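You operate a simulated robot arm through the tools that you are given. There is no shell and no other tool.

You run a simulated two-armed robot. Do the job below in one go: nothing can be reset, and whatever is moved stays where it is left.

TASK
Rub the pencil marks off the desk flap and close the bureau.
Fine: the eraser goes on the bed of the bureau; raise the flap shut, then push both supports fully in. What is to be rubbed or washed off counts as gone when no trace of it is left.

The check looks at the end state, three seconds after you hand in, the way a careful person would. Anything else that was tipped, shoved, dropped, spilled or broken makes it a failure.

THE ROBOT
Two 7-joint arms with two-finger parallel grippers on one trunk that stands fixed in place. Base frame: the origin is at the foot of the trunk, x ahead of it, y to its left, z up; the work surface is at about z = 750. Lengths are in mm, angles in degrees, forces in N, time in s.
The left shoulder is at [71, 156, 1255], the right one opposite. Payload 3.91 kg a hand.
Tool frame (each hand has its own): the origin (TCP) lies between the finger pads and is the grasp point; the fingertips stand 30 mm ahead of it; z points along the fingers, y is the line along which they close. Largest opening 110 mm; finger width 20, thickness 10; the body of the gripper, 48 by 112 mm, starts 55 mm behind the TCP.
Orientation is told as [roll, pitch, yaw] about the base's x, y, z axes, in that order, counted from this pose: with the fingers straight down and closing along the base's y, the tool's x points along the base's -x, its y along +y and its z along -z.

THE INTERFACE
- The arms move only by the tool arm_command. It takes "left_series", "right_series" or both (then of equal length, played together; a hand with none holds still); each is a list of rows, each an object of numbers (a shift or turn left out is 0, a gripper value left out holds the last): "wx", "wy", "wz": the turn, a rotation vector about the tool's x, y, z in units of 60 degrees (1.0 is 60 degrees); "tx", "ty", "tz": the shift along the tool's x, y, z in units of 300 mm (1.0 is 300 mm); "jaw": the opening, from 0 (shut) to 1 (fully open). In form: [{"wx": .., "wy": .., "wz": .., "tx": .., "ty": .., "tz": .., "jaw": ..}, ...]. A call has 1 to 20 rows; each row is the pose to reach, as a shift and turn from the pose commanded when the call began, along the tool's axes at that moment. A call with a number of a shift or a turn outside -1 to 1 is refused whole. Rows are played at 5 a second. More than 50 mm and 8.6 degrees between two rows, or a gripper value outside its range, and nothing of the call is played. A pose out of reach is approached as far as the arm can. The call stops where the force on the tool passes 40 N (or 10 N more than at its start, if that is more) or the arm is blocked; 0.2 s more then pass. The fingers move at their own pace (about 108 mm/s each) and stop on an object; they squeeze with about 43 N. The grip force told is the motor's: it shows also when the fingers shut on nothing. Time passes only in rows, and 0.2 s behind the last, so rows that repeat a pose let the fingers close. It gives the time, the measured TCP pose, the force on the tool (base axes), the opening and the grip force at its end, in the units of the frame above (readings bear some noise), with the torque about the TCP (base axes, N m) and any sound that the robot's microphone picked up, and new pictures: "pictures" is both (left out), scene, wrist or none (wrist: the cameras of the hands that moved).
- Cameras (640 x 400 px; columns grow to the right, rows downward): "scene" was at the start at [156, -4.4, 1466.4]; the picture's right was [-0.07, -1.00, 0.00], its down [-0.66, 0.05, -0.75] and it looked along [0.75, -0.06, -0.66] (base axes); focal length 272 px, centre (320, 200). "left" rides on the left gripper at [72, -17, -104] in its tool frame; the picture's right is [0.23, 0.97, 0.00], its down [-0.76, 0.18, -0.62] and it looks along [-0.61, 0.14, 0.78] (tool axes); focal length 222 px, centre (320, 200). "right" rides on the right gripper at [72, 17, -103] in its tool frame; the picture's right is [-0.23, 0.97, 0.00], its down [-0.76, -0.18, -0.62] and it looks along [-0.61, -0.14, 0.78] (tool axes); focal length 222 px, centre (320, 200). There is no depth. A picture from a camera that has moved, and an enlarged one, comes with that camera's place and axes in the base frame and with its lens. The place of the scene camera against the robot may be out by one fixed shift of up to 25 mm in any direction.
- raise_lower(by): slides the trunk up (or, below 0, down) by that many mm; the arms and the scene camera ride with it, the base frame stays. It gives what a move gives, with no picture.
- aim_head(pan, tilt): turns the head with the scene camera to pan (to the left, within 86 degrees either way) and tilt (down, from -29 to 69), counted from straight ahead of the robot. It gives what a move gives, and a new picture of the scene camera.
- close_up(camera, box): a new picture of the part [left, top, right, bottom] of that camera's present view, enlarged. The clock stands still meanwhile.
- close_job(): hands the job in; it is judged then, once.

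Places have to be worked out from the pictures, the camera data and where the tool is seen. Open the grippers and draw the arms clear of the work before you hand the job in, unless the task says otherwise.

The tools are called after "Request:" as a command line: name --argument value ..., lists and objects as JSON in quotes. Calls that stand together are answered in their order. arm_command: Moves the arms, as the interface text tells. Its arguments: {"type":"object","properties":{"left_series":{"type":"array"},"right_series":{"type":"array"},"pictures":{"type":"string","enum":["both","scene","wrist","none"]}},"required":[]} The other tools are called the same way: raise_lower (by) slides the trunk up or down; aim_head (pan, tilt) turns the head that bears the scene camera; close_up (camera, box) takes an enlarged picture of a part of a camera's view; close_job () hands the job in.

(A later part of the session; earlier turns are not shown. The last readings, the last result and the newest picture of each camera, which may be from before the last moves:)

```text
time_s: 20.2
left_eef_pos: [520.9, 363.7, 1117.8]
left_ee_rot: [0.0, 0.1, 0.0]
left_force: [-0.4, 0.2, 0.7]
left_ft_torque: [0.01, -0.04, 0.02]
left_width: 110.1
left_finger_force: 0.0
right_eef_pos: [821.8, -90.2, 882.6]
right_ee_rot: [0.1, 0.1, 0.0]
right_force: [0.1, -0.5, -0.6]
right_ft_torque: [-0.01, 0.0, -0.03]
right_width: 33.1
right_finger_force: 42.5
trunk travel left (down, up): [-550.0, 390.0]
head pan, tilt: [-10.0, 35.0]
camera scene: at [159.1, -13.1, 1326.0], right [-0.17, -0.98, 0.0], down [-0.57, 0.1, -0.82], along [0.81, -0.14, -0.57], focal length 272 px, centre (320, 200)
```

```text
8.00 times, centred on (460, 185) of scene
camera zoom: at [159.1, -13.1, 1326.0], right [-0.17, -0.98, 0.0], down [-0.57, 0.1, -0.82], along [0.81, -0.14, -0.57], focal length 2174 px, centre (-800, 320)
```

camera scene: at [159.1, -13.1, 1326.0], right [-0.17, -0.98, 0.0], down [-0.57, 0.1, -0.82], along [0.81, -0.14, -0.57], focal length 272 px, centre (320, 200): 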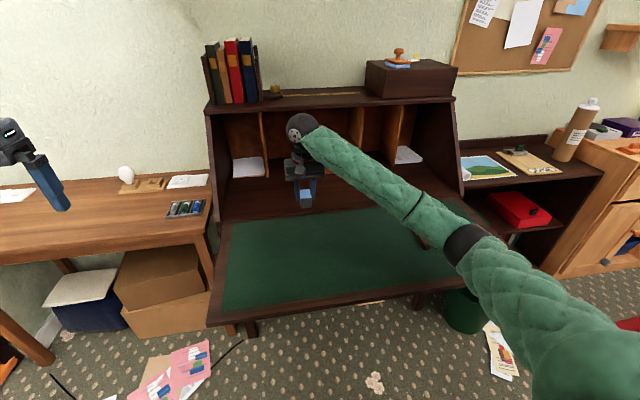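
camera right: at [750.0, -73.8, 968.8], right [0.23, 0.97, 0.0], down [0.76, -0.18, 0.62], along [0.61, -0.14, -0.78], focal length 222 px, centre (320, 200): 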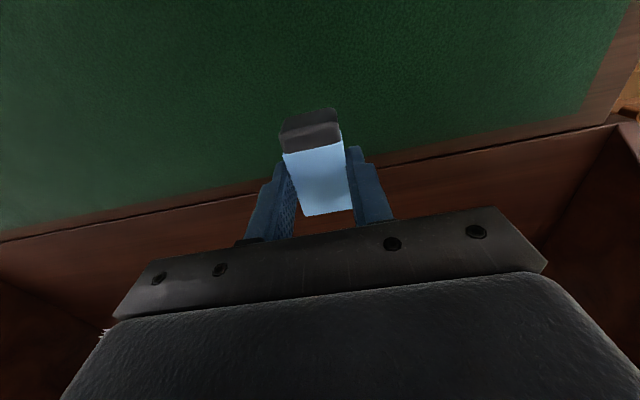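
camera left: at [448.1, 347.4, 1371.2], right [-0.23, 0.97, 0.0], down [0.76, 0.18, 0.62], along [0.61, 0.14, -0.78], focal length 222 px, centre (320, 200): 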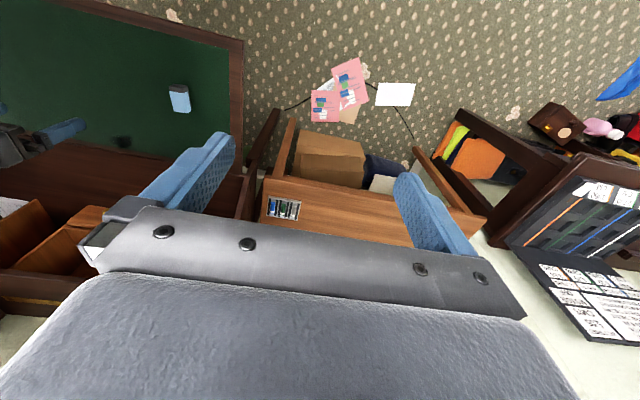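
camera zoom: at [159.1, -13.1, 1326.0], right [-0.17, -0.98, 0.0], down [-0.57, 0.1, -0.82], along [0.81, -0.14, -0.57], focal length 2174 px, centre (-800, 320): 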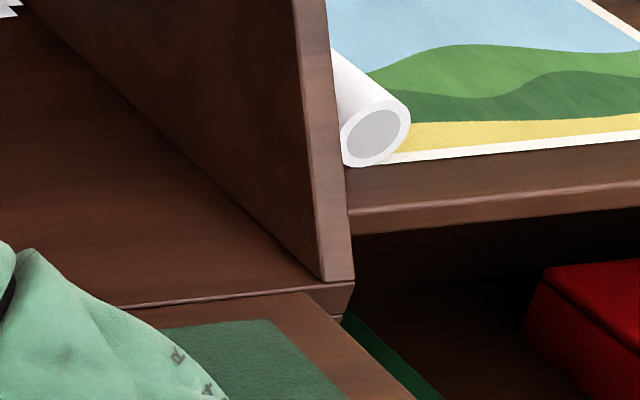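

Triangulating, the shelf's front edge is near x≈1100, z≈1050, so the flap closes leaning well back (about 125° of travel) and the hand has room above the bed. I carry the eraser over the bed to about (970, −150).

Request:
arm_command --right_series '[{"tx": -0.124, "ty": -0.05, "tz": 0.0}, {"tx": -0.247, "ty": -0.1, "tz": 0.0}, {"tx": -0.37, "ty": -0.15, "tz": 0.03}, {"tx": -0.494, "ty": -0.2, "tz": 0.1}, {"tx": -0.494, "ty": -0.2, "tz": 0.1}]'

```text
time_s: 21.4
left_eef_pos: [518.6, 362.4, 1118.9]
left_ee_rot: [0.0, 0.0, 0.1]
left_force: [0.1, -0.8, -0.3]
left_ft_torque: [-0.03, -0.02, 0.04]
left_width: 109.9
left_finger_force: 0.1
right_eef_pos: [969.8, -150.2, 853.7]
right_ee_rot: [0.0, 0.0, -0.1]
right_force: [-0.3, 0.4, -1.4]
right_ft_torque: [-0.01, -0.02, -0.02]
right_width: 32.8
right_finger_force: 42.9
trunk travel left (down, up): [-550.0, 390.0]
head pan, tilt: [-10.0, 35.0]
camera scene: at [158.4, -13.3, 1326.2], right [-0.17, -0.98, 0.0], down [-0.56, 0.1, -0.82], along [0.81, -0.14, -0.57], focal length 272 px, centre (320, 200)
camera right: at [897.6, -134.2, 959.1], right [0.23, 0.97, 0.0], down [0.76, -0.18, 0.62], along [0.61, -0.14, -0.78], focal length 222 px, centre (320, 200)
```

scene: 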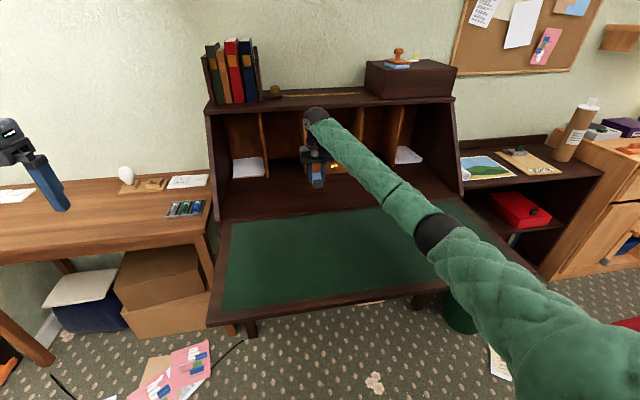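
right: 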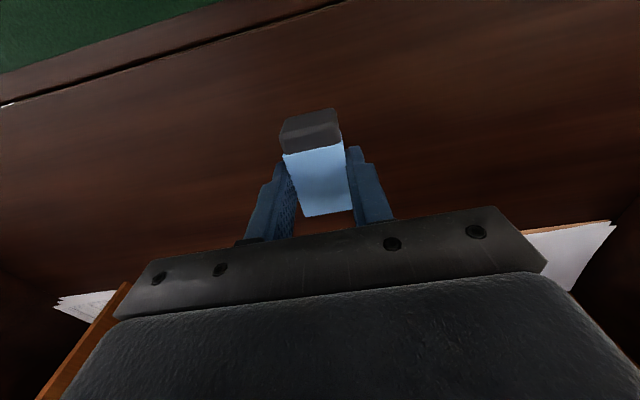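

The hand is over the bed with plenty of bed around. I lower the eraser gently until it touches.

Request:
arm_command --right_series '[{"tz": 0.1}, {"tz": 0.18}, {"tz": 0.195}, {"tz": 0.2}, {"tz": 0.205}, {"tz": 0.205}]' --pictures "wrist"

```text
time_s: 22.8
left_eef_pos: [519.2, 361.8, 1117.8]
left_ee_rot: [0.0, 0.0, -0.1]
left_force: [-0.6, 0.2, -0.2]
left_ft_torque: [-0.02, -0.04, 0.01]
left_width: 109.9
left_finger_force: 0.1
right_eef_pos: [970.1, -149.9, 791.0]
right_ee_rot: [0.0, 0.0, -0.2]
right_force: [0.7, -0.5, -0.4]
right_ft_torque: [0.03, -0.01, 0.03]
right_width: 33.0
right_finger_force: 43.1
trunk travel left (down, up): [-550.0, 390.0]
head pan, tilt: [-10.0, 35.0]
camera right: at [897.8, -133.7, 895.9], right [0.23, 0.97, 0.0], down [0.76, -0.18, 0.62], along [0.61, -0.14, -0.78], focal length 222 px, centre (320, 200)
```

right: 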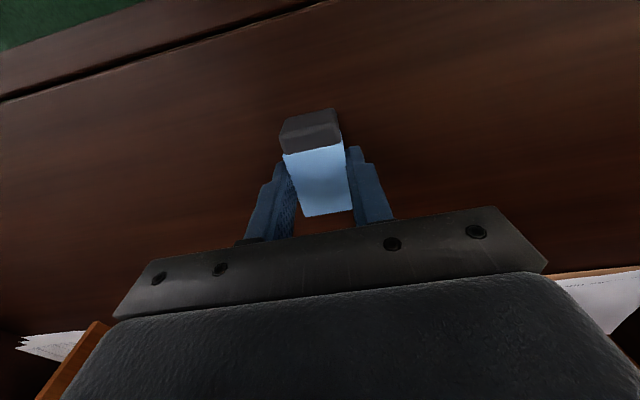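

No contact yet at TCP z 791, so the bed is a touch lower. I go on down in 1.5 mm steps.

Request:
arm_command --right_series '[{"tz": 0.005}, {"tz": 0.01}, {"tz": 0.015}, {"tz": 0.02}]' --pictures "none"

```text
time_s: 24.0
left_eef_pos: [518.1, 362.4, 1119.4]
left_ee_rot: [0.0, 0.0, 0.0]
left_force: [0.0, -0.2, -0.2]
left_ft_torque: [-0.02, -0.01, 0.03]
left_width: 110.1
left_finger_force: 0.1
right_eef_pos: [969.9, -150.5, 791.0]
right_ee_rot: [0.1, -0.4, 0.0]
right_force: [-7.1, -0.8, 15.5]
right_ft_torque: [-0.06, 0.83, 0.03]
right_width: 32.9
right_finger_force: 42.9
trunk travel left (down, up): [-550.0, 390.0]
head pan, tilt: [-10.0, 35.0]
stopped in row 4 (right hand): the force on the tool passed its limit at 41 N (the readings are from after the stop); the commanded pose is now the measured one
```

It is resting on the bed (contact at z 791). I open the fingers and lift straight up.

Request:
arm_command --right_series '[{"tz": -0.002}, {"tz": -0.002, "jaw": 0.5}, {"tz": -0.002, "jaw": 0.6}, {"tz": -0.002, "jaw": 0.6}, {"tz": -0.1, "jaw": 0.6}, {"tz": -0.25, "jaw": 0.6}, {"tz": -0.4, "jaw": 0.6}]'

```text
time_s: 25.6
left_eef_pos: [518.7, 363.4, 1118.9]
left_ee_rot: [0.0, -0.1, -0.1]
left_force: [0.5, 0.5, 1.0]
left_ft_torque: [0.03, -0.05, -0.01]
left_width: 109.9
left_finger_force: 0.0
right_eef_pos: [970.2, -149.1, 907.5]
right_ee_rot: [0.0, -0.4, 0.0]
right_force: [-1.0, 0.3, -0.5]
right_ft_torque: [-0.02, -0.03, 0.01]
right_width: 65.9
right_finger_force: 0.2
trunk travel left (down, up): [-550.0, 390.0]
head pan, tilt: [-10.0, 35.0]
camera scene: at [157.7, -13.4, 1326.1], right [-0.17, -0.98, 0.0], down [-0.56, 0.1, -0.82], along [0.81, -0.14, -0.57], focal length 272 px, centre (320, 200)
camera right: at [897.2, -132.8, 1012.2], right [0.23, 0.97, 0.0], down [0.76, -0.18, 0.63], along [0.61, -0.14, -0.78], focal length 222 px, centre (320, 200)
```

scene: 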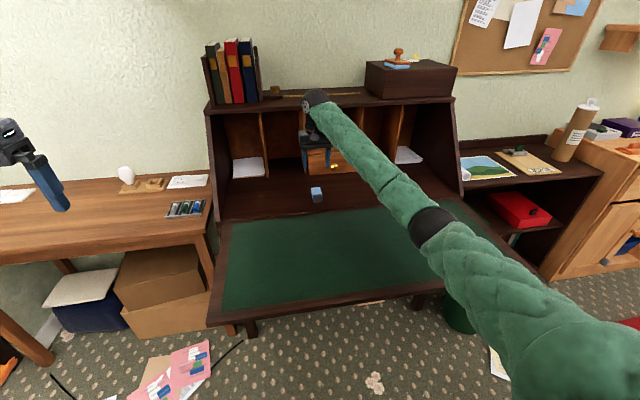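
right: 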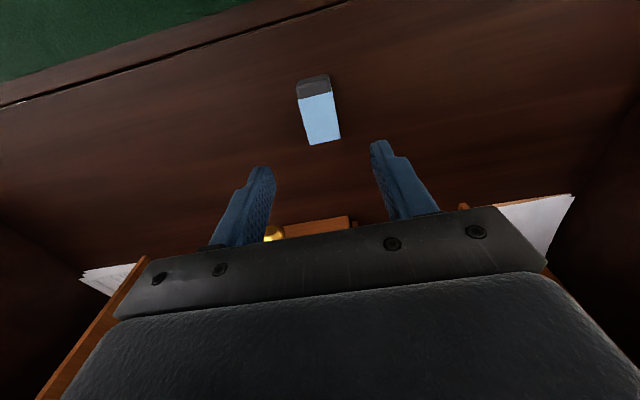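

The eraser stands free on the bed. I draw the right hand back and over the brown bar to see whether it is loose or fixed to the flap.

Request:
arm_command --right_series '[{"tx": 0.111, "ty": -0.03, "tz": -0.015}, {"tx": 0.222, "ty": -0.08, "tz": -0.03}, {"tx": 0.333, "ty": -0.15, "tz": -0.045}, {"tx": 0.444, "ty": -0.24, "tz": -0.06}, {"tx": 0.555, "ty": -0.33, "tz": -0.075}, {"tx": 0.667, "ty": -0.42, "tz": -0.09}, {"tx": 0.778, "ty": -0.51, "tz": -0.1}, {"tx": 0.889, "ty": -0.6, "tz": -0.1}, {"tx": 1.0, "ty": -0.69, "tz": -0.1}]'

```text
time_s: 27.6
left_eef_pos: [517.9, 363.0, 1119.8]
left_ee_rot: [-0.1, 0.0, 0.1]
left_force: [-0.9, -1.1, 0.2]
left_ft_torque: [0.03, 0.0, 0.03]
left_width: 110.0
left_finger_force: 0.0
right_eef_pos: [669.0, -357.9, 936.1]
right_ee_rot: [0.1, -0.2, 0.1]
right_force: [0.6, 0.3, 0.4]
right_ft_torque: [0.01, -0.02, 0.02]
right_width: 66.0
right_finger_force: 0.0
trunk travel left (down, up): [-550.0, 390.0]
head pan, tilt: [-10.0, 35.0]
camera scene: at [157.7, -13.9, 1326.3], right [-0.17, -0.98, 0.0], down [-0.56, 0.1, -0.82], along [0.81, -0.14, -0.57], focal length 272 px, centre (320, 200)
camera right: at [596.7, -341.6, 1041.5], right [0.23, 0.97, 0.0], down [0.76, -0.18, 0.63], along [0.61, -0.14, -0.78], focal length 222 px, centre (320, 200)
```

scene: 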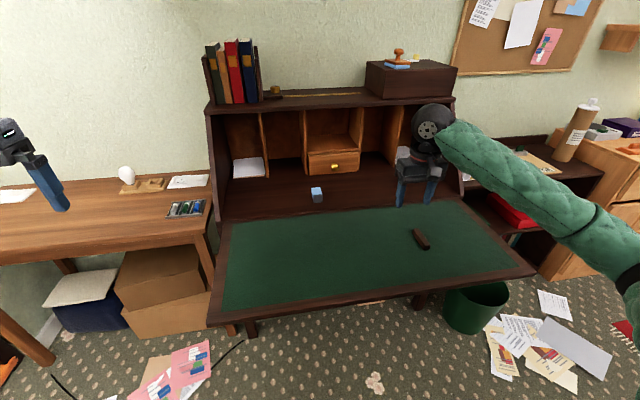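
right: 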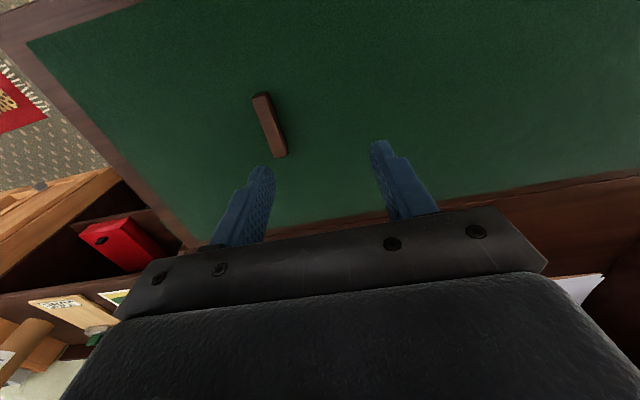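

Request:
close_up --camera "right" --box '[230, 80, 310, 170]'

Request:
close_up --camera "scene" --box '[200, 220, 360, 350]'

Request:
close_up --camera "scene" --box '[370, 220, 550, 350]'

Request:
close_up --camera "scene" --box '[290, 180, 350, 220]'

```text
4.44 times, centred on (270, 125) of right
camera zoom: at [596.7, -341.6, 1041.5], right [0.23, 0.97, 0.0], down [0.76, -0.18, 0.63], along [0.61, -0.14, -0.78], focal length 987 px, centre (542, 533)
```

zoom: 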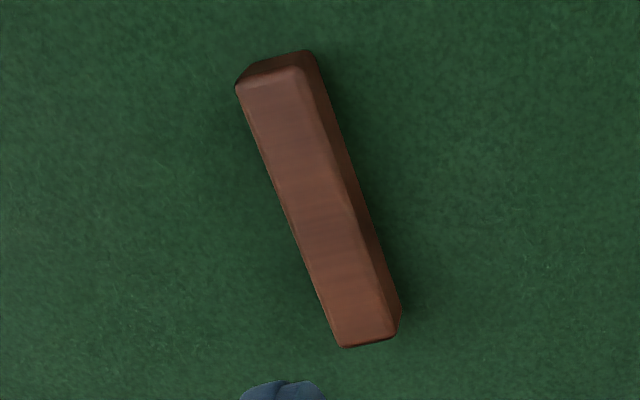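

```text
3.08 times, centred on (280, 285) of scene
camera zoom: at [157.7, -13.9, 1326.3], right [-0.17, -0.98, 0.0], down [-0.56, 0.1, -0.82], along [0.81, -0.14, -0.57], focal length 836 px, centre (443, -62)
```

zoom: 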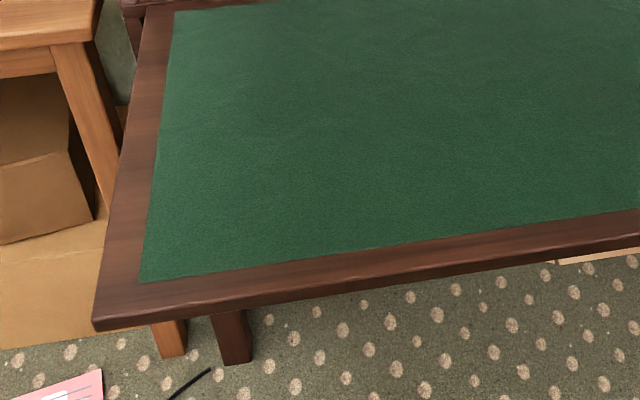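

```text
3.08 times, centred on (460, 285) of scene
camera zoom: at [157.7, -13.9, 1326.3], right [-0.17, -0.98, 0.0], down [-0.56, 0.1, -0.82], along [0.81, -0.14, -0.57], focal length 836 px, centre (-111, -62)
```

zoom: 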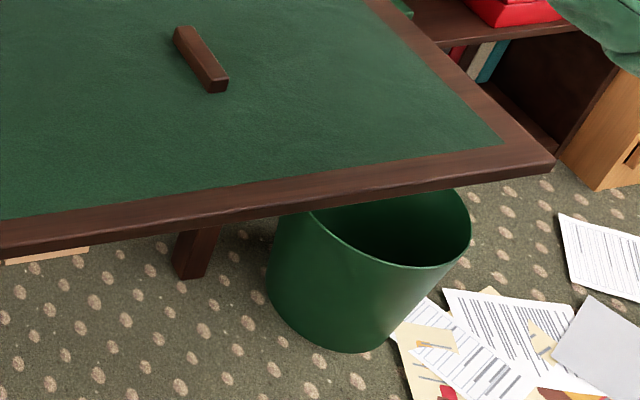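

```text
10.00 times, centred on (320, 200) of scene
camera zoom: at [157.7, -13.9, 1326.3], right [-0.17, -0.98, 0.0], down [-0.56, 0.1, -0.82], along [0.81, -0.14, -0.57], focal length 2717 px, centre (320, 200)
```

zoom: 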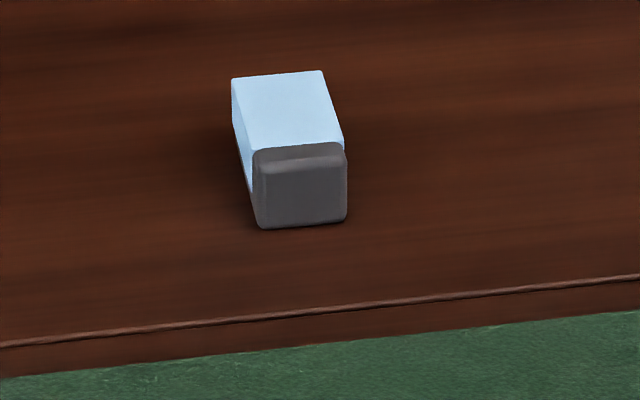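

The dark posts seen earlier are the bureau's floor legs, so the pull-out supports must be hidden under the flap. The bar (about 79×18×14 mm at (686, −426)) is aligned exactly with the flap and shares its wood, so it may be a fixed pull; I test by gripping it gently, centred on it.

Request:
arm_command --right_series '[{"tx": -0.02, "ty": -0.08, "tz": 0.08}, {"tx": -0.04, "ty": -0.16, "tz": 0.18}, {"tx": -0.057, "ty": -0.227, "tz": 0.27}, {"tx": -0.057, "ty": -0.227, "tz": 0.37}, {"tx": -0.057, "ty": -0.227, "tz": 0.37}]' --pictures "wrist"

```text
time_s: 28.8
left_eef_pos: [520.1, 361.0, 1119.1]
left_ee_rot: [-0.1, 0.0, 0.0]
left_force: [0.7, 0.3, -0.2]
left_ft_torque: [-0.01, -0.02, -0.02]
left_width: 109.9
left_finger_force: 0.1
right_eef_pos: [687.4, -425.0, 824.8]
right_ee_rot: [0.0, -0.3, 0.0]
right_force: [-0.7, -0.7, -0.4]
right_ft_torque: [-0.03, -0.02, 0.0]
right_width: 65.9
right_finger_force: 0.1
trunk travel left (down, up): [-550.0, 390.0]
head pan, tilt: [-10.0, 35.0]
camera right: at [614.8, -409.2, 930.0], right [0.23, 0.97, 0.0], down [0.76, -0.18, 0.63], along [0.61, -0.14, -0.78], focal length 222 px, centre (320, 200)
```

right: 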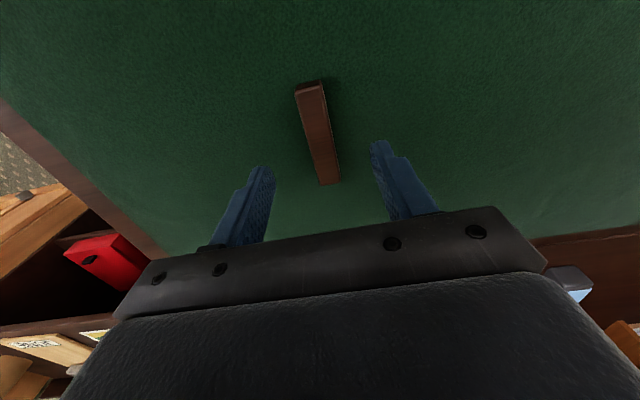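

The bar's centre line is at y≈−425, matching the TCP. I lower 38 mm and close on it.

Request:
arm_command --right_series '[{"tz": 0.07}, {"tz": 0.125}, {"tz": 0.125}, {"tz": 0.125, "jaw": 0.4}, {"tz": 0.125, "jaw": 0.25}, {"tz": 0.125, "jaw": 0.1}, {"tz": 0.125, "jaw": 0.0}, {"tz": 0.125, "jaw": 0.0}]' --pictures "wrist"

```text
time_s: 30.6
left_eef_pos: [519.2, 362.6, 1118.4]
left_ee_rot: [0.0, 0.0, 0.0]
left_force: [-0.3, -0.2, -0.2]
left_ft_torque: [0.02, 0.02, -0.03]
left_width: 110.0
left_finger_force: 0.0
right_eef_pos: [687.5, -424.6, 787.9]
right_ee_rot: [0.1, -0.2, 0.0]
right_force: [-0.8, 8.2, -2.2]
right_ft_torque: [0.09, -0.12, -0.11]
right_width: 19.5
right_finger_force: 44.8
trunk travel left (down, up): [-550.0, 390.0]
head pan, tilt: [-10.0, 35.0]
camera right: at [614.7, -408.2, 892.6], right [0.23, 0.97, 0.0], down [0.76, -0.18, 0.63], along [0.61, -0.14, -0.78], focal length 222 px, centre (320, 200)
```

right: 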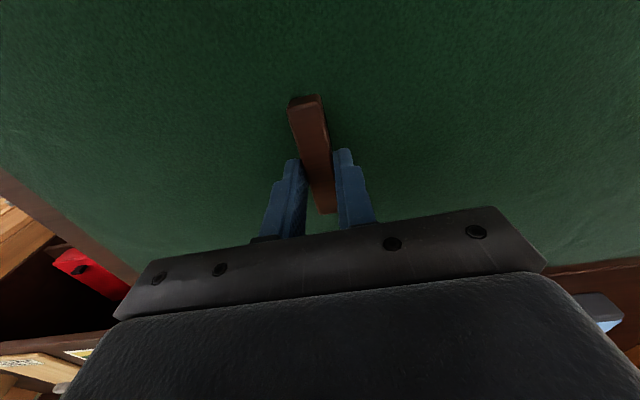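

A steady 8 N sideways reaction shows the bar does not give: it is fixed to the flap as a pull. I lift it a few millimetres to feel the flap's weight and hinge.

Request:
arm_command --right_series '[{"tz": -0.005}, {"tz": -0.01}, {"tz": -0.015}, {"tz": -0.02}, {"tz": -0.025}, {"tz": -0.03}]' --pictures "both"

```text
time_s: 32.0
left_eef_pos: [519.6, 362.8, 1118.2]
left_ee_rot: [0.0, 0.0, 0.1]
left_force: [-0.6, -0.4, 0.3]
left_ft_torque: [0.02, 0.01, 0.0]
left_width: 110.2
left_finger_force: 0.1
right_eef_pos: [687.7, -424.1, 796.4]
right_ee_rot: [0.1, -0.2, 0.1]
right_force: [-4.2, 15.5, -12.5]
right_ft_torque: [0.29, 1.53, -0.22]
right_width: 19.4
right_finger_force: 44.6
trunk travel left (down, up): [-550.0, 390.0]
head pan, tilt: [-10.0, 35.0]
camera scene: at [159.5, -12.9, 1326.0], right [-0.17, -0.98, 0.0], down [-0.57, 0.1, -0.82], along [0.81, -0.14, -0.57], focal length 272 px, centre (320, 200)
camera right: at [615.6, -408.3, 901.4], right [0.23, 0.97, 0.0], down [0.76, -0.18, 0.63], along [0.61, -0.14, -0.78], focal length 222 px, centre (320, 200)
```

scene: 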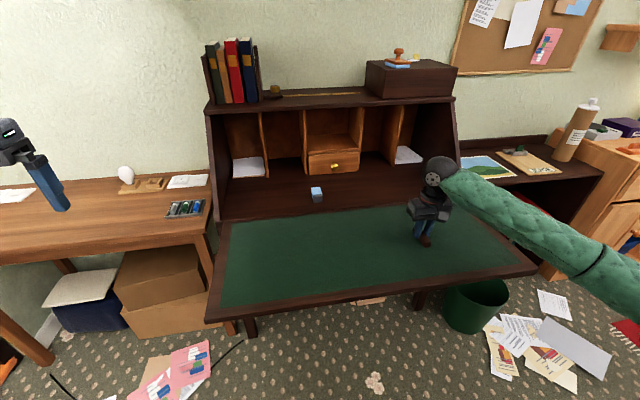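
right: 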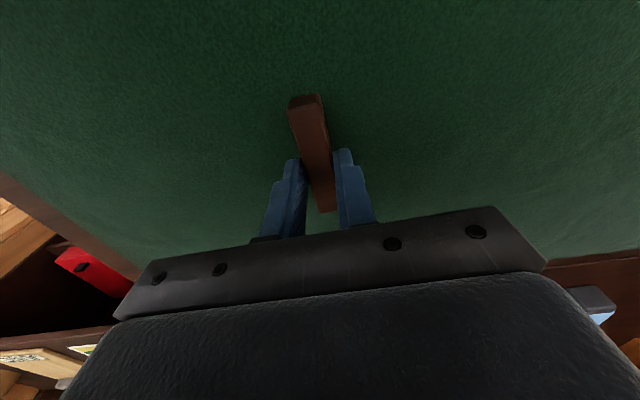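

The flap came up a few mm with only about 12 N on the pull, so it is light. I go on raising it by the pull along the hinge arc to about 20°, easing the sideways strain by 2 mm.

Request:
arm_command --right_series '[{"tx": -0.006, "ty": 0.004, "tz": 0.0, "wy": 0.0417}, {"tx": -0.013, "ty": 0.007, "tz": -0.029, "wy": 0.0833}, {"tx": -0.0217, "ty": 0.007, "tz": -0.058, "wy": 0.125}, {"tx": -0.0313, "ty": 0.007, "tz": -0.0867, "wy": 0.1667}, {"tx": -0.042, "ty": 0.007, "tz": -0.1147, "wy": 0.2083}, {"tx": -0.0543, "ty": 0.007, "tz": -0.1423, "wy": 0.25}, {"tx": -0.0677, "ty": 0.007, "tz": -0.1693, "wy": 0.2917}, {"tx": -0.082, "ty": 0.007, "tz": -0.196, "wy": 0.3333}]'

```text
time_s: 33.8
left_eef_pos: [519.3, 360.9, 1119.4]
left_ee_rot: [0.0, 0.1, 0.0]
left_force: [-0.2, 0.4, 0.5]
left_ft_torque: [-0.03, -0.02, -0.02]
left_width: 110.0
left_finger_force: 0.1
right_eef_pos: [712.5, -423.7, 853.1]
right_ee_rot: [0.1, 19.9, -0.1]
right_force: [-0.1, -10.9, -9.1]
right_ft_torque: [-0.67, 0.94, 0.68]
right_width: 19.3
right_finger_force: 45.1
trunk travel left (down, up): [-550.0, 390.0]
head pan, tilt: [-10.0, 35.0]
camera scene: at [159.6, -14.4, 1325.8], right [-0.17, -0.98, 0.0], down [-0.57, 0.1, -0.82], along [0.81, -0.14, -0.57], focal length 272 px, centre (320, 200)
camera right: at [679.5, -408.2, 978.0], right [0.21, 0.97, -0.08], down [0.93, -0.18, 0.33], along [0.3, -0.14, -0.94], focal length 222 px, centre (320, 200)
```

scene: 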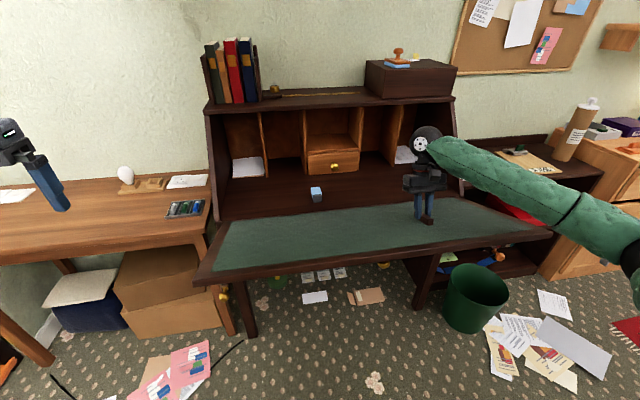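
right: 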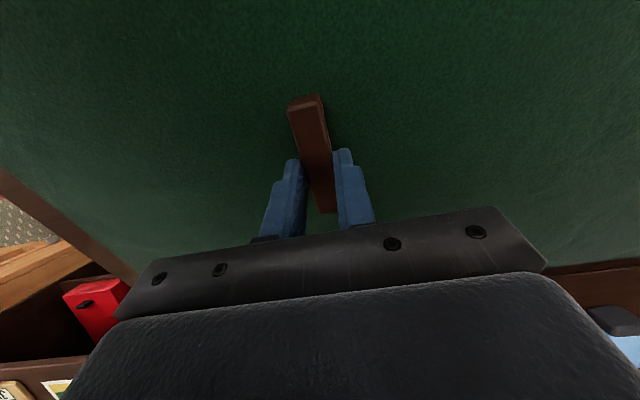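

The flap follows smoothly and is at about 20°. Knob-like spots now show under its front edge at both ends; I enlarge them.

Request:
close_up --camera "scene" --box '[190, 250, 270, 350]'

Request:
close_up --camera "scene" --box '[430, 220, 560, 300]'

Request:
close_up --camera "scene" --box '[250, 240, 420, 330]'

```text
4.00 times, centred on (230, 300) of scene
camera zoom: at [159.6, -14.4, 1325.8], right [-0.17, -0.98, 0.0], down [-0.57, 0.1, -0.82], along [0.81, -0.14, -0.57], focal length 1087 px, centre (680, -200)
```

zoom: 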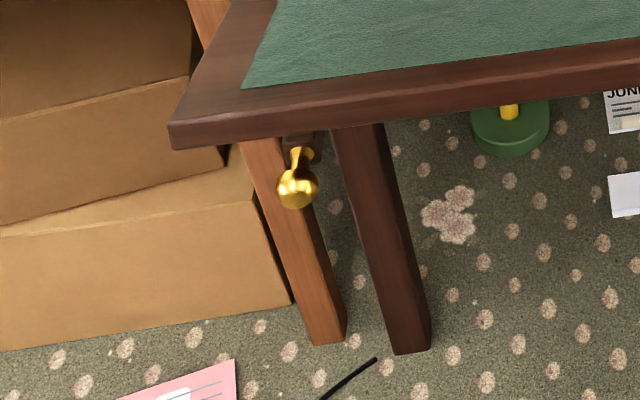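

```text
4.92 times, centred on (495, 260) of scene
camera zoom: at [159.6, -14.4, 1325.8], right [-0.17, -0.98, 0.0], down [-0.57, 0.1, -0.82], along [0.81, -0.14, -0.57], focal length 1338 px, centre (-542, -95)
```

zoom: 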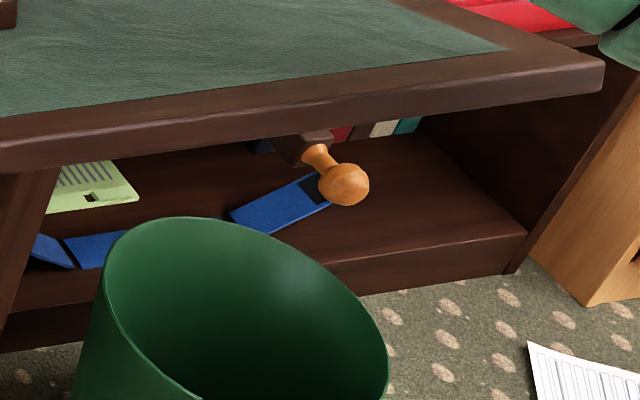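

```text
3.76 times, centred on (335, 285) of scene
camera zoom: at [159.6, -14.4, 1325.8], right [-0.17, -0.98, 0.0], down [-0.57, 0.1, -0.82], along [0.81, -0.14, -0.57], focal length 1023 px, centre (264, -120)
```

zoom: 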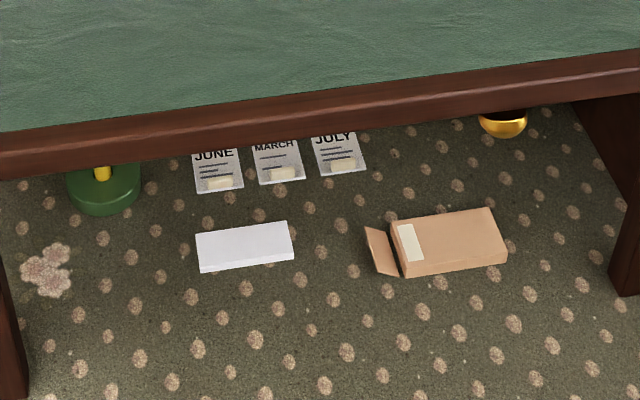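

The supports carry end knobs: a brass one at about y 154 and a wooden one at about y −649, both with x≈613. I raise the flap on to about 40° with the pull.

Request:
arm_command --right_series '[{"tx": -0.0066, "ty": -0.003, "tz": -0.0294, "wy": 0.0417}, {"tx": -0.0133, "ty": -0.003, "tz": -0.0588, "wy": 0.0833}, {"tx": -0.0223, "ty": -0.003, "tz": -0.0877, "wy": 0.125}, {"tx": -0.0314, "ty": -0.003, "tz": -0.1165, "wy": 0.1667}, {"tx": -0.0429, "ty": -0.003, "tz": -0.1445, "wy": 0.2083}, {"tx": -0.0544, "ty": -0.003, "tz": -0.1724, "wy": 0.25}, {"tx": -0.068, "ty": -0.003, "tz": -0.199, "wy": 0.2917}, {"tx": -0.0824, "ty": -0.003, "tz": -0.2258, "wy": 0.3333}]'

```text
time_s: 35.6
left_eef_pos: [521.5, 361.6, 1118.0]
left_ee_rot: [0.1, 0.1, 0.0]
left_force: [-0.2, -0.6, 0.2]
left_ft_torque: [0.01, -0.02, 0.01]
left_width: 110.0
left_finger_force: 0.2
right_eef_pos: [757.8, -423.1, 909.8]
right_ee_rot: [0.1, 39.9, 0.0]
right_force: [5.6, -6.0, -12.4]
right_ft_torque: [-0.78, 0.19, 0.09]
right_width: 19.3
right_finger_force: 44.5
trunk travel left (down, up): [-550.0, 390.0]
head pan, tilt: [-10.0, 35.0]
camera scene: at [160.5, -14.1, 1325.8], right [-0.17, -0.98, 0.0], down [-0.57, 0.1, -0.82], along [0.81, -0.14, -0.58], focal length 272 px, centre (320, 200)
camera right: at [769.9, -408.3, 1037.2], right [0.17, 0.97, -0.14], down [0.98, -0.18, -0.01], along [-0.04, -0.14, -0.99], focal length 222 px, centre (320, 200)
```

scene: 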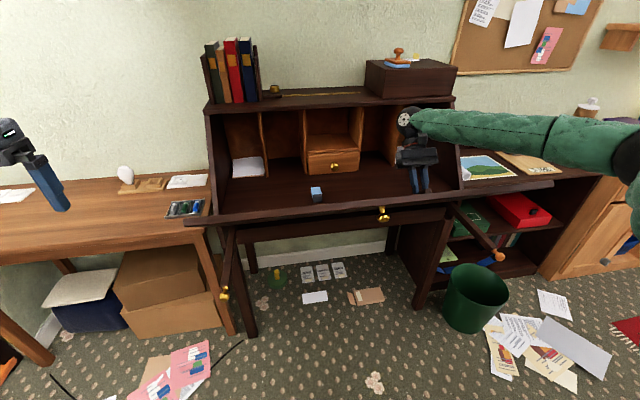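
right: 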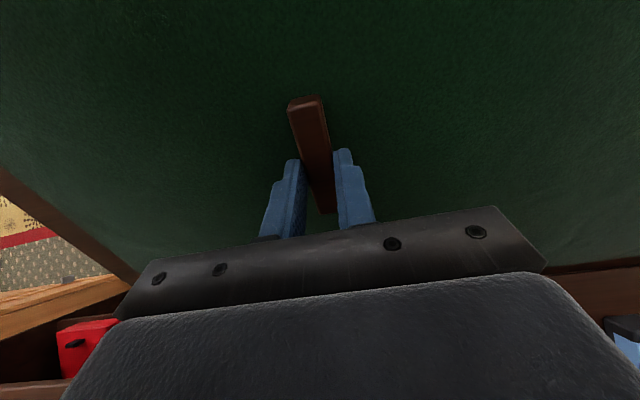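

The flap is at 40° and the supports are plain to see. Now I turn the left hand to point forward (pitch −90° in two stages), well left of the flap, so it can come beneath and push.

Request:
arm_command --left_series '[{"wy": -0.125}, {"wy": -0.25}, {"wy": -0.375}, {"wy": -0.5}, {"wy": -0.625}, {"wy": -0.75}, {"wy": -0.875}, {"wy": -1.0}, {"wy": -1.0, "jaw": 0.0}, {"wy": -1.0, "jaw": 0.0}, {"wy": -1.0, "jaw": 0.0}]' --pictures "scene"

Request:
arm_command --left_series '[{"wy": -0.125}, {"wy": -0.25}, {"wy": -0.375}, {"wy": -0.5}, {"wy": -0.5}]'

```text
time_s: 38.0
left_eef_pos: [579.6, 387.1, 1142.4]
left_ee_rot: [0.1, -59.9, -0.2]
left_force: [-0.2, -1.0, -0.2]
left_ft_torque: [0.02, -0.01, 0.03]
left_width: 0.0
left_finger_force: 37.9
left hand out of reach, approached as far as the arm can: row 5, 6, 7, 8, 9, 10, 11
right_eef_pos: [758.8, -425.3, 910.2]
right_ee_rot: [0.2, 39.8, 0.1]
right_force: [9.0, -6.1, -12.3]
right_ft_torque: [-0.52, -0.37, -0.03]
right_width: 19.5
right_finger_force: 44.6
trunk travel left (down, up): [-550.0, 390.0]
head pan, tilt: [-10.0, 35.0]
camera scene: at [160.4, -14.2, 1325.9], right [-0.17, -0.98, 0.0], down [-0.57, 0.1, -0.82], along [0.81, -0.14, -0.58], focal length 272 px, centre (320, 200)
```

scene: 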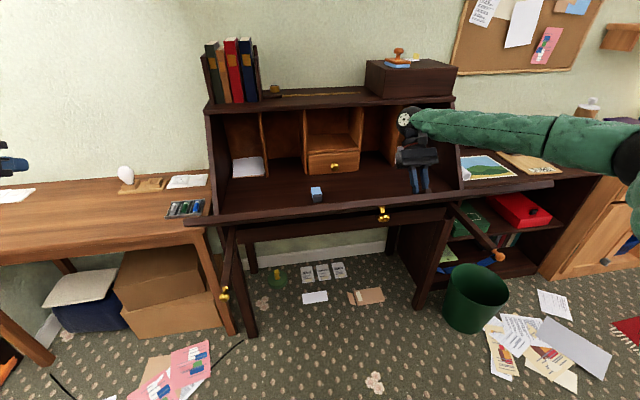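

```text
time_s: 39.2
left_eef_pos: [619.5, 406.8, 1148.2]
left_ee_rot: [21.3, -89.9, -21.3]
left_force: [-0.3, -1.0, -0.2]
left_ft_torque: [0.02, 0.0, -0.03]
left_width: 0.0
left_finger_force: 37.7
left hand out of reach, approached as far as the arm can: row 1, 2, 3, 4, 5
right_eef_pos: [758.6, -423.6, 908.5]
right_ee_rot: [0.2, 39.8, 0.0]
right_force: [9.6, -5.1, -10.2]
right_ft_torque: [-0.51, -0.47, -0.04]
right_width: 19.2
right_finger_force: 45.1
trunk travel left (down, up): [-550.0, 390.0]
head pan, tilt: [-10.0, 35.0]
camera scene: at [160.4, -14.2, 1325.9], right [-0.17, -0.98, 0.0], down [-0.57, 0.1, -0.82], along [0.81, -0.14, -0.58], focal length 272 px, centre (320, 200)
camera left: at [515.0, 391.3, 1074.4], right [0.0, 0.97, -0.23], down [-0.62, 0.18, 0.76], along [0.78, 0.14, 0.61], focal length 222 px, centre (320, 200)
```

scene: 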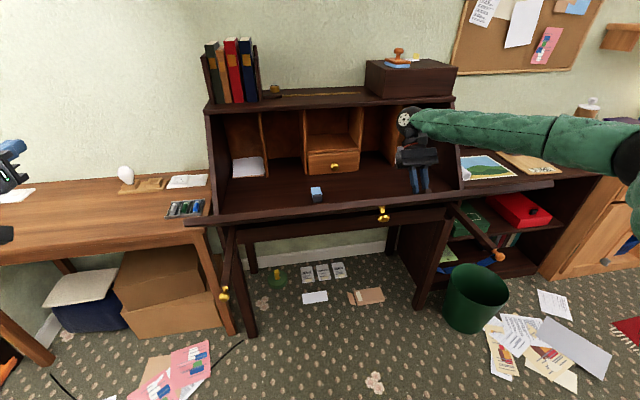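
left: 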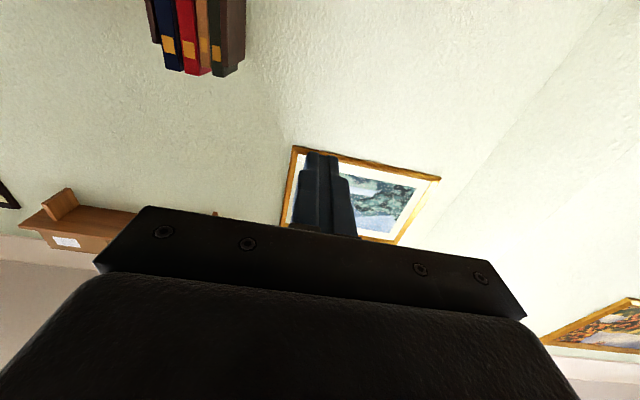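

The left hand now points forward at about (620, 407, 1148). I first shift it 50 mm down and slightly forward to learn whether its commanded pose equals the measured one.

Request:
arm_command --left_series '[{"tx": 0.08, "tz": 0.05}, {"tx": 0.167, "tz": 0.1}, {"tx": 0.167, "tz": 0.1}]' --pictures "none"

```text
time_s: 40.0
left_eef_pos: [648.8, 406.8, 1096.7]
left_ee_rot: [20.2, -89.8, -20.3]
left_force: [0.2, -0.4, -0.4]
left_ft_torque: [-0.02, -0.01, -0.02]
left_width: 0.0
left_finger_force: 37.9
right_eef_pos: [758.5, -423.8, 908.6]
right_ee_rot: [0.1, 39.8, 0.0]
right_force: [9.4, -5.6, -10.5]
right_ft_torque: [-0.52, -0.52, 0.08]
right_width: 19.3
right_finger_force: 45.1
trunk travel left (down, up): [-550.0, 390.0]
head pan, tilt: [-10.0, 35.0]
```

Commanded equals measured. I bring the left hand down to z≈890 at y≈300, still left of the flap.

Request:
arm_command --left_series '[{"tx": 0.115, "ty": -0.059, "tz": -0.01}, {"tx": 0.23, "ty": -0.118, "tz": -0.02}, {"tx": 0.345, "ty": -0.178, "tz": -0.03}, {"tx": 0.46, "ty": -0.237, "tz": -0.04}, {"tx": 0.575, "ty": -0.296, "tz": -0.05}, {"tx": 0.689, "ty": -0.356, "tz": -0.063}, {"tx": 0.689, "ty": -0.356, "tz": -0.063}]'

```text
time_s: 41.6
left_eef_pos: [630.2, 302.6, 888.7]
left_ee_rot: [25.5, -89.9, -25.4]
left_force: [0.8, 0.3, 0.1]
left_ft_torque: [0.01, 0.0, 0.0]
left_width: 0.1
left_finger_force: 38.1
right_eef_pos: [757.9, -424.8, 909.5]
right_ee_rot: [0.2, 39.8, -0.1]
right_force: [8.0, -5.3, -10.8]
right_ft_torque: [-0.6, -0.18, -0.09]
right_width: 19.3
right_finger_force: 44.8
trunk travel left (down, up): [-550.0, 390.0]
head pan, tilt: [-10.0, 35.0]
camera scene: at [160.3, -14.2, 1325.9], right [-0.17, -0.98, 0.0], down [-0.57, 0.1, -0.82], along [0.81, -0.14, -0.57], focal length 272 px, centre (320, 200)
camera left: at [526.8, 285.2, 816.7], right [0.0, 0.97, -0.23], down [-0.62, 0.18, 0.76], along [0.78, 0.14, 0.61], focal length 222 px, centre (320, 200)
```

scene: 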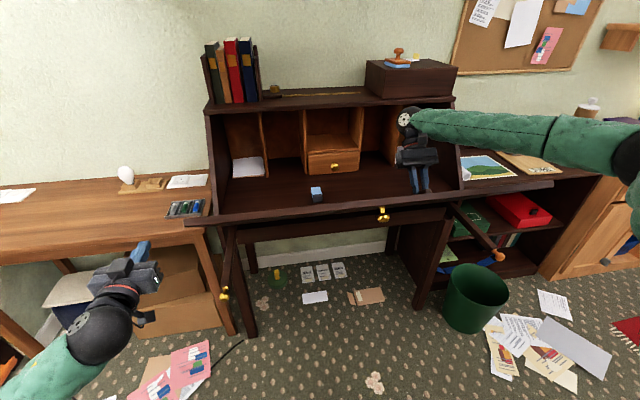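
left: 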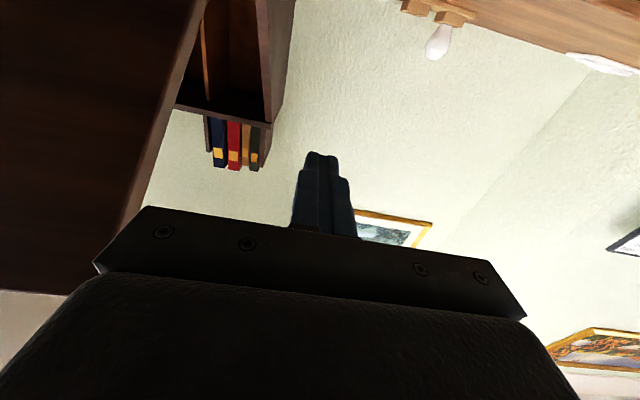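

The left hand is level with the gap under the flap. I slide it sideways to y≈20, staying in front of the flap's underside.

Request:
arm_command --left_series '[{"ty": -0.135, "tz": -0.005}, {"ty": -0.27, "tz": -0.01}, {"ty": -0.405, "tz": -0.015}, {"ty": -0.54, "tz": -0.02}, {"ty": -0.675, "tz": -0.02}, {"ty": -0.81, "tz": -0.02}, {"ty": -0.943, "tz": -0.02}, {"ty": -0.943, "tz": -0.02}]'

```text
time_s: 43.4
left_eef_pos: [624.2, 22.3, 888.1]
left_ee_rot: [94.5, -89.1, -94.4]
left_force: [0.6, -0.3, 0.1]
left_ft_torque: [0.02, 0.03, -0.01]
left_width: 0.2
left_finger_force: 37.5
right_eef_pos: [758.4, -424.7, 909.5]
right_ee_rot: [0.1, 39.8, 0.0]
right_force: [7.5, -0.4, -11.4]
right_ft_torque: [-0.85, 0.16, -0.27]
right_width: 19.1
right_finger_force: 44.9
trunk travel left (down, up): [-550.0, 390.0]
head pan, tilt: [-10.0, 35.0]
camera scene: at [160.3, -14.5, 1325.9], right [-0.17, -0.98, 0.0], down [-0.57, 0.1, -0.82], along [0.81, -0.14, -0.57], focal length 272 px, centre (320, 200)
camera left: at [520.9, 6.6, 815.4], right [0.0, 0.98, -0.21], down [-0.62, 0.17, 0.76], along [0.78, 0.13, 0.61], focal length 222 px, centre (320, 200)
```

scene: 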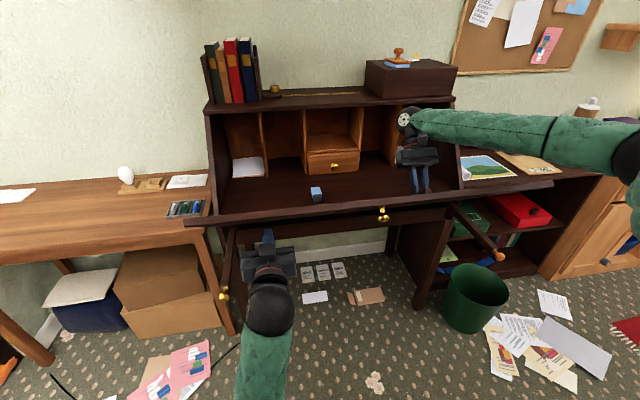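
left: 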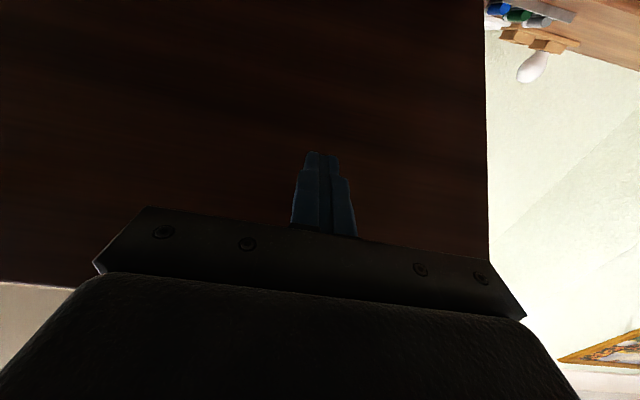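

The fingers are under the flap. I advance the left hand in small steps until it meets the underside.

Request:
arm_command --left_series '[{"tz": 0.03}, {"tz": 0.06}, {"tz": 0.075}, {"tz": 0.085}, {"tz": 0.095}, {"tz": 0.1}]' --pictures "none"

```text
time_s: 45.0
left_eef_pos: [648.9, 33.8, 865.7]
left_ee_rot: [77.1, -85.7, -77.3]
left_force: [-0.3, -0.2, 0.3]
left_ft_torque: [0.01, -0.02, -0.01]
left_width: 0.0
left_finger_force: 37.3
right_eef_pos: [757.7, -425.5, 909.7]
right_ee_rot: [0.0, 39.7, -0.1]
right_force: [6.1, -0.3, -8.1]
right_ft_torque: [-0.1, -0.96, 0.17]
right_width: 19.1
right_finger_force: 44.8
trunk travel left (down, up): [-550.0, 390.0]
head pan, tilt: [-10.0, 35.0]
stopped in row 6 (left hand): the arm was blocked; the commanded pose is now the measured one
```

The left arm was blocked and its tool deflected down to z 866, with no tool force now. I look before going on.

Request:
aim_head --pan 5 --tilt 50

Request:
close_up --camera "left" --box '[0, 0, 640, 400]'

```text
time_s: 45.8
left_eef_pos: [649.5, 32.5, 864.7]
left_ee_rot: [76.6, -85.6, -76.7]
left_force: [0.4, 0.2, -0.1]
left_ft_torque: [-0.03, 0.01, 0.01]
left_width: 0.0
left_finger_force: 37.7
right_eef_pos: [759.4, -425.6, 909.1]
right_ee_rot: [0.2, 39.8, 0.1]
right_force: [8.8, -0.8, -10.1]
right_ft_torque: [-0.47, -0.52, -0.15]
right_width: 19.2
right_finger_force: 45.2
trunk travel left (down, up): [-550.0, 390.0]
head pan, tilt: [5.0, 50.0]
camera scene: at [150.2, 7.8, 1304.3], right [0.09, -1.0, 0.0], down [-0.76, -0.07, -0.64], along [0.64, 0.06, -0.77], focal length 272 px, centre (320, 200)
```

scene: 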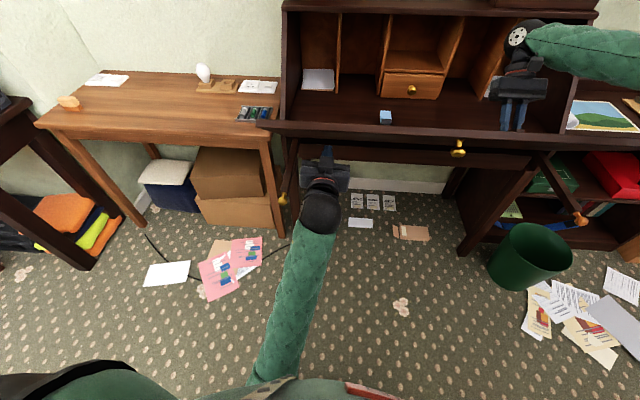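

```text
1.00 times, centred on (320, 200) of left (not enlarged: the box is as wide or as high as the picture)
camera zoom: at [544.7, 23.1, 792.6], right [0.0, 0.99, -0.15], down [-0.61, 0.12, 0.78], along [0.79, 0.09, 0.6], focal length 222 px, centre (320, 200)
```

zoom: 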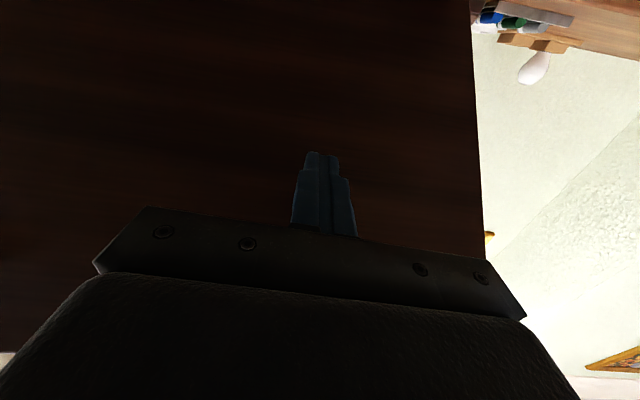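

The tool reading is zero and the wrist had rolled about 4°, with the tip apparently deflected down along the slope. I re-pose the left hand with a slightly downward pitch (−75°), a bit back and up, to see that it tracks freely.

Request:
arm_command --left_series '[{"tx": -0.02, "tz": -0.05}, {"tx": -0.05, "ty": -0.02, "tz": -0.08, "wy": 0.08}, {"tx": -0.08, "ty": -0.04, "tz": -0.08, "wy": 0.16}, {"tx": -0.08, "ty": -0.04, "tz": -0.08, "wy": 0.24}, {"tx": -0.08, "ty": -0.04, "tz": -0.08, "wy": 0.24}]'

```text
time_s: 46.8
left_eef_pos: [618.3, 49.0, 846.4]
left_ee_rot: [40.0, -69.3, -39.4]
left_force: [0.4, -0.2, -0.2]
left_ft_torque: [0.0, 0.02, -0.04]
left_width: 0.1
left_finger_force: 38.1
right_eef_pos: [759.1, -424.2, 909.5]
right_ee_rot: [0.1, 39.7, 0.0]
right_force: [7.3, 0.3, -7.1]
right_ft_torque: [0.0, -0.28, 0.15]
right_width: 19.3
right_finger_force: 44.7
trunk travel left (down, up): [-550.0, 390.0]
head pan, tilt: [5.0, 50.0]
stopped in row 5 (left hand): the arm was blocked; the commanded pose is now the measured one
camera scene: at [149.8, 8.1, 1304.4], right [0.09, -1.0, 0.0], down [-0.76, -0.07, -0.64], along [0.64, 0.06, -0.77], focal length 272 px, centre (320, 200)
camera left: at [498.8, 45.3, 802.3], right [-0.04, 1.0, 0.01], down [-0.39, -0.03, 0.92], along [0.92, 0.04, 0.39], focal length 222 px, centre (320, 200)
```

scene: 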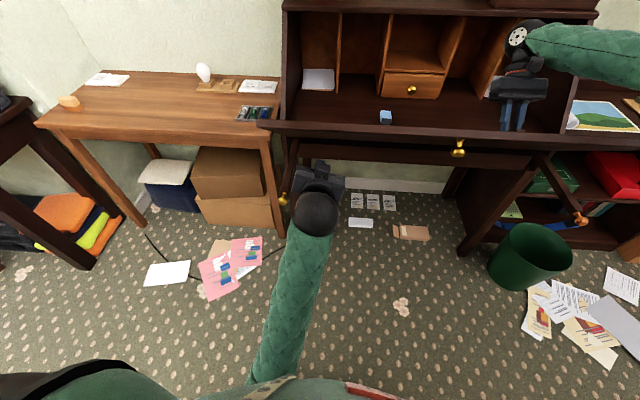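
left: 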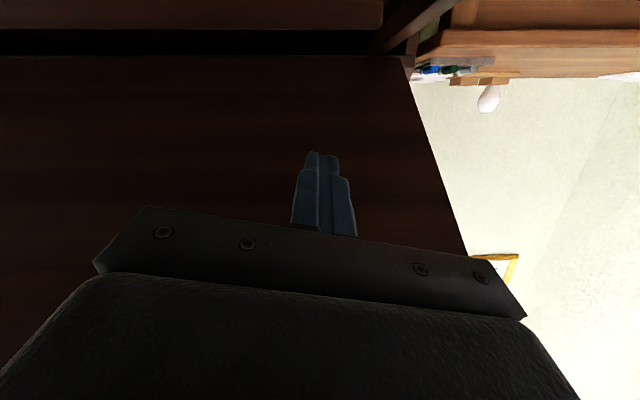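

The left arm folds too tightly here (its elbow seems to jam near the trunk), so pushing from beneath this low does not suit it. I slide it back out to the left where it moved freely.

Request:
arm_command --left_series '[{"ty": 0.12}, {"ty": 0.24}, {"ty": 0.36}, {"ty": 0.48}, {"ty": 0.6}, {"ty": 0.72}, {"ty": 0.84}, {"ty": 0.96}]' --pictures "scene"

```text
time_s: 48.6
left_eef_pos: [622.7, 330.2, 911.1]
left_ee_rot: [39.5, -69.3, -38.9]
left_force: [0.3, 0.4, -0.6]
left_ft_torque: [0.01, -0.04, 0.02]
left_width: 0.1
left_finger_force: 37.6
right_eef_pos: [759.1, -423.8, 910.2]
right_ee_rot: [-0.1, 39.8, 0.0]
right_force: [6.2, 4.1, -9.9]
right_ft_torque: [-0.52, 0.0, 0.09]
right_width: 19.2
right_finger_force: 44.8
trunk travel left (down, up): [-550.0, 390.0]
head pan, tilt: [5.0, 50.0]
camera scene: at [150.3, 8.2, 1304.1], right [0.09, -1.0, 0.0], down [-0.76, -0.07, -0.64], along [0.64, 0.06, -0.77], focal length 272 px, centre (320, 200)
```

scene: 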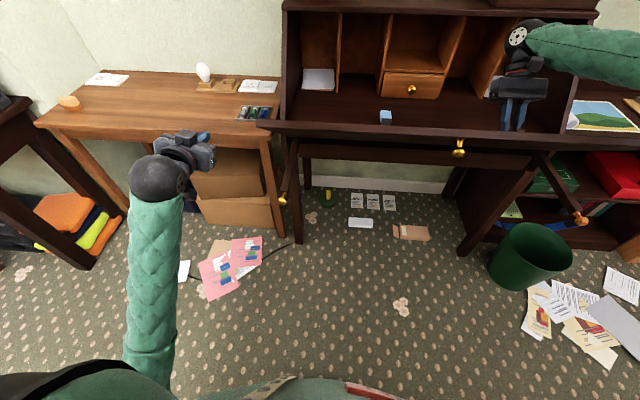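

Free again at (623, 330, 911). I turn the left hand to a mostly downward pose (pitch about −30°, no roll) and lift it to about (590, 260, 1060).

Request:
arm_command --left_series '[{"tx": -0.069, "ty": -0.017, "tz": -0.036, "wx": 0.017, "wy": 0.104, "wz": -0.027}, {"tx": -0.139, "ty": -0.034, "tz": -0.072, "wx": 0.034, "wy": 0.208, "wz": -0.054}, {"tx": -0.208, "ty": -0.051, "tz": -0.108, "wx": 0.051, "wy": 0.312, "wz": -0.081}, {"tx": -0.278, "ty": -0.067, "tz": -0.143, "wx": 0.069, "wy": 0.416, "wz": -0.107}, {"tx": -0.347, "ty": -0.084, "tz": -0.179, "wx": 0.086, "wy": 0.52, "wz": -0.134}, {"tx": -0.417, "ty": -0.101, "tz": -0.215, "wx": 0.103, "wy": 0.624, "wz": -0.161}, {"tx": -0.486, "ty": -0.118, "tz": -0.251, "wx": 0.12, "wy": 0.728, "wz": -0.188}, {"tx": -0.486, "ty": -0.118, "tz": -0.251, "wx": 0.12, "wy": 0.728, "wz": -0.188}]' --pictures "scene"

```text
time_s: 50.4
left_eef_pos: [589.4, 260.0, 1060.0]
left_ee_rot: [0.2, -29.9, 0.0]
left_force: [-0.2, 0.0, -0.1]
left_ft_torque: [0.0, 0.01, -0.02]
left_width: 0.1
left_finger_force: 37.5
left hand out of reach, approached as far as the arm can: row 1, 2, 3, 4
right_eef_pos: [758.3, -424.7, 910.0]
right_ee_rot: [0.1, 39.9, 0.0]
right_force: [4.4, -0.6, -9.9]
right_ft_torque: [0.03, -0.18, 0.12]
right_width: 19.1
right_finger_force: 45.9
trunk travel left (down, up): [-550.0, 390.0]
head pan, tilt: [5.0, 50.0]
camera scene: at [150.0, 8.2, 1304.2], right [0.09, -1.0, 0.0], down [-0.76, -0.07, -0.64], along [0.64, 0.06, -0.77], focal length 272 px, centre (320, 200)
```

scene: 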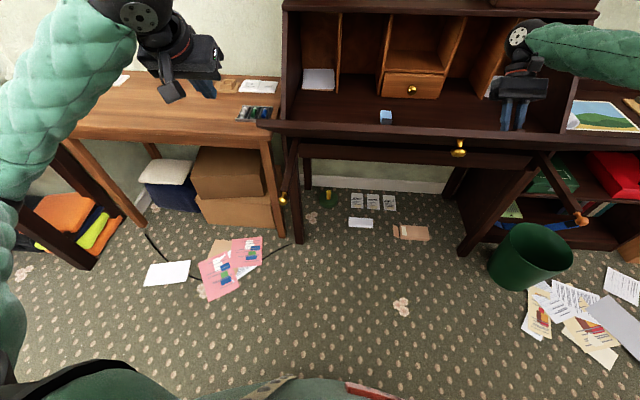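

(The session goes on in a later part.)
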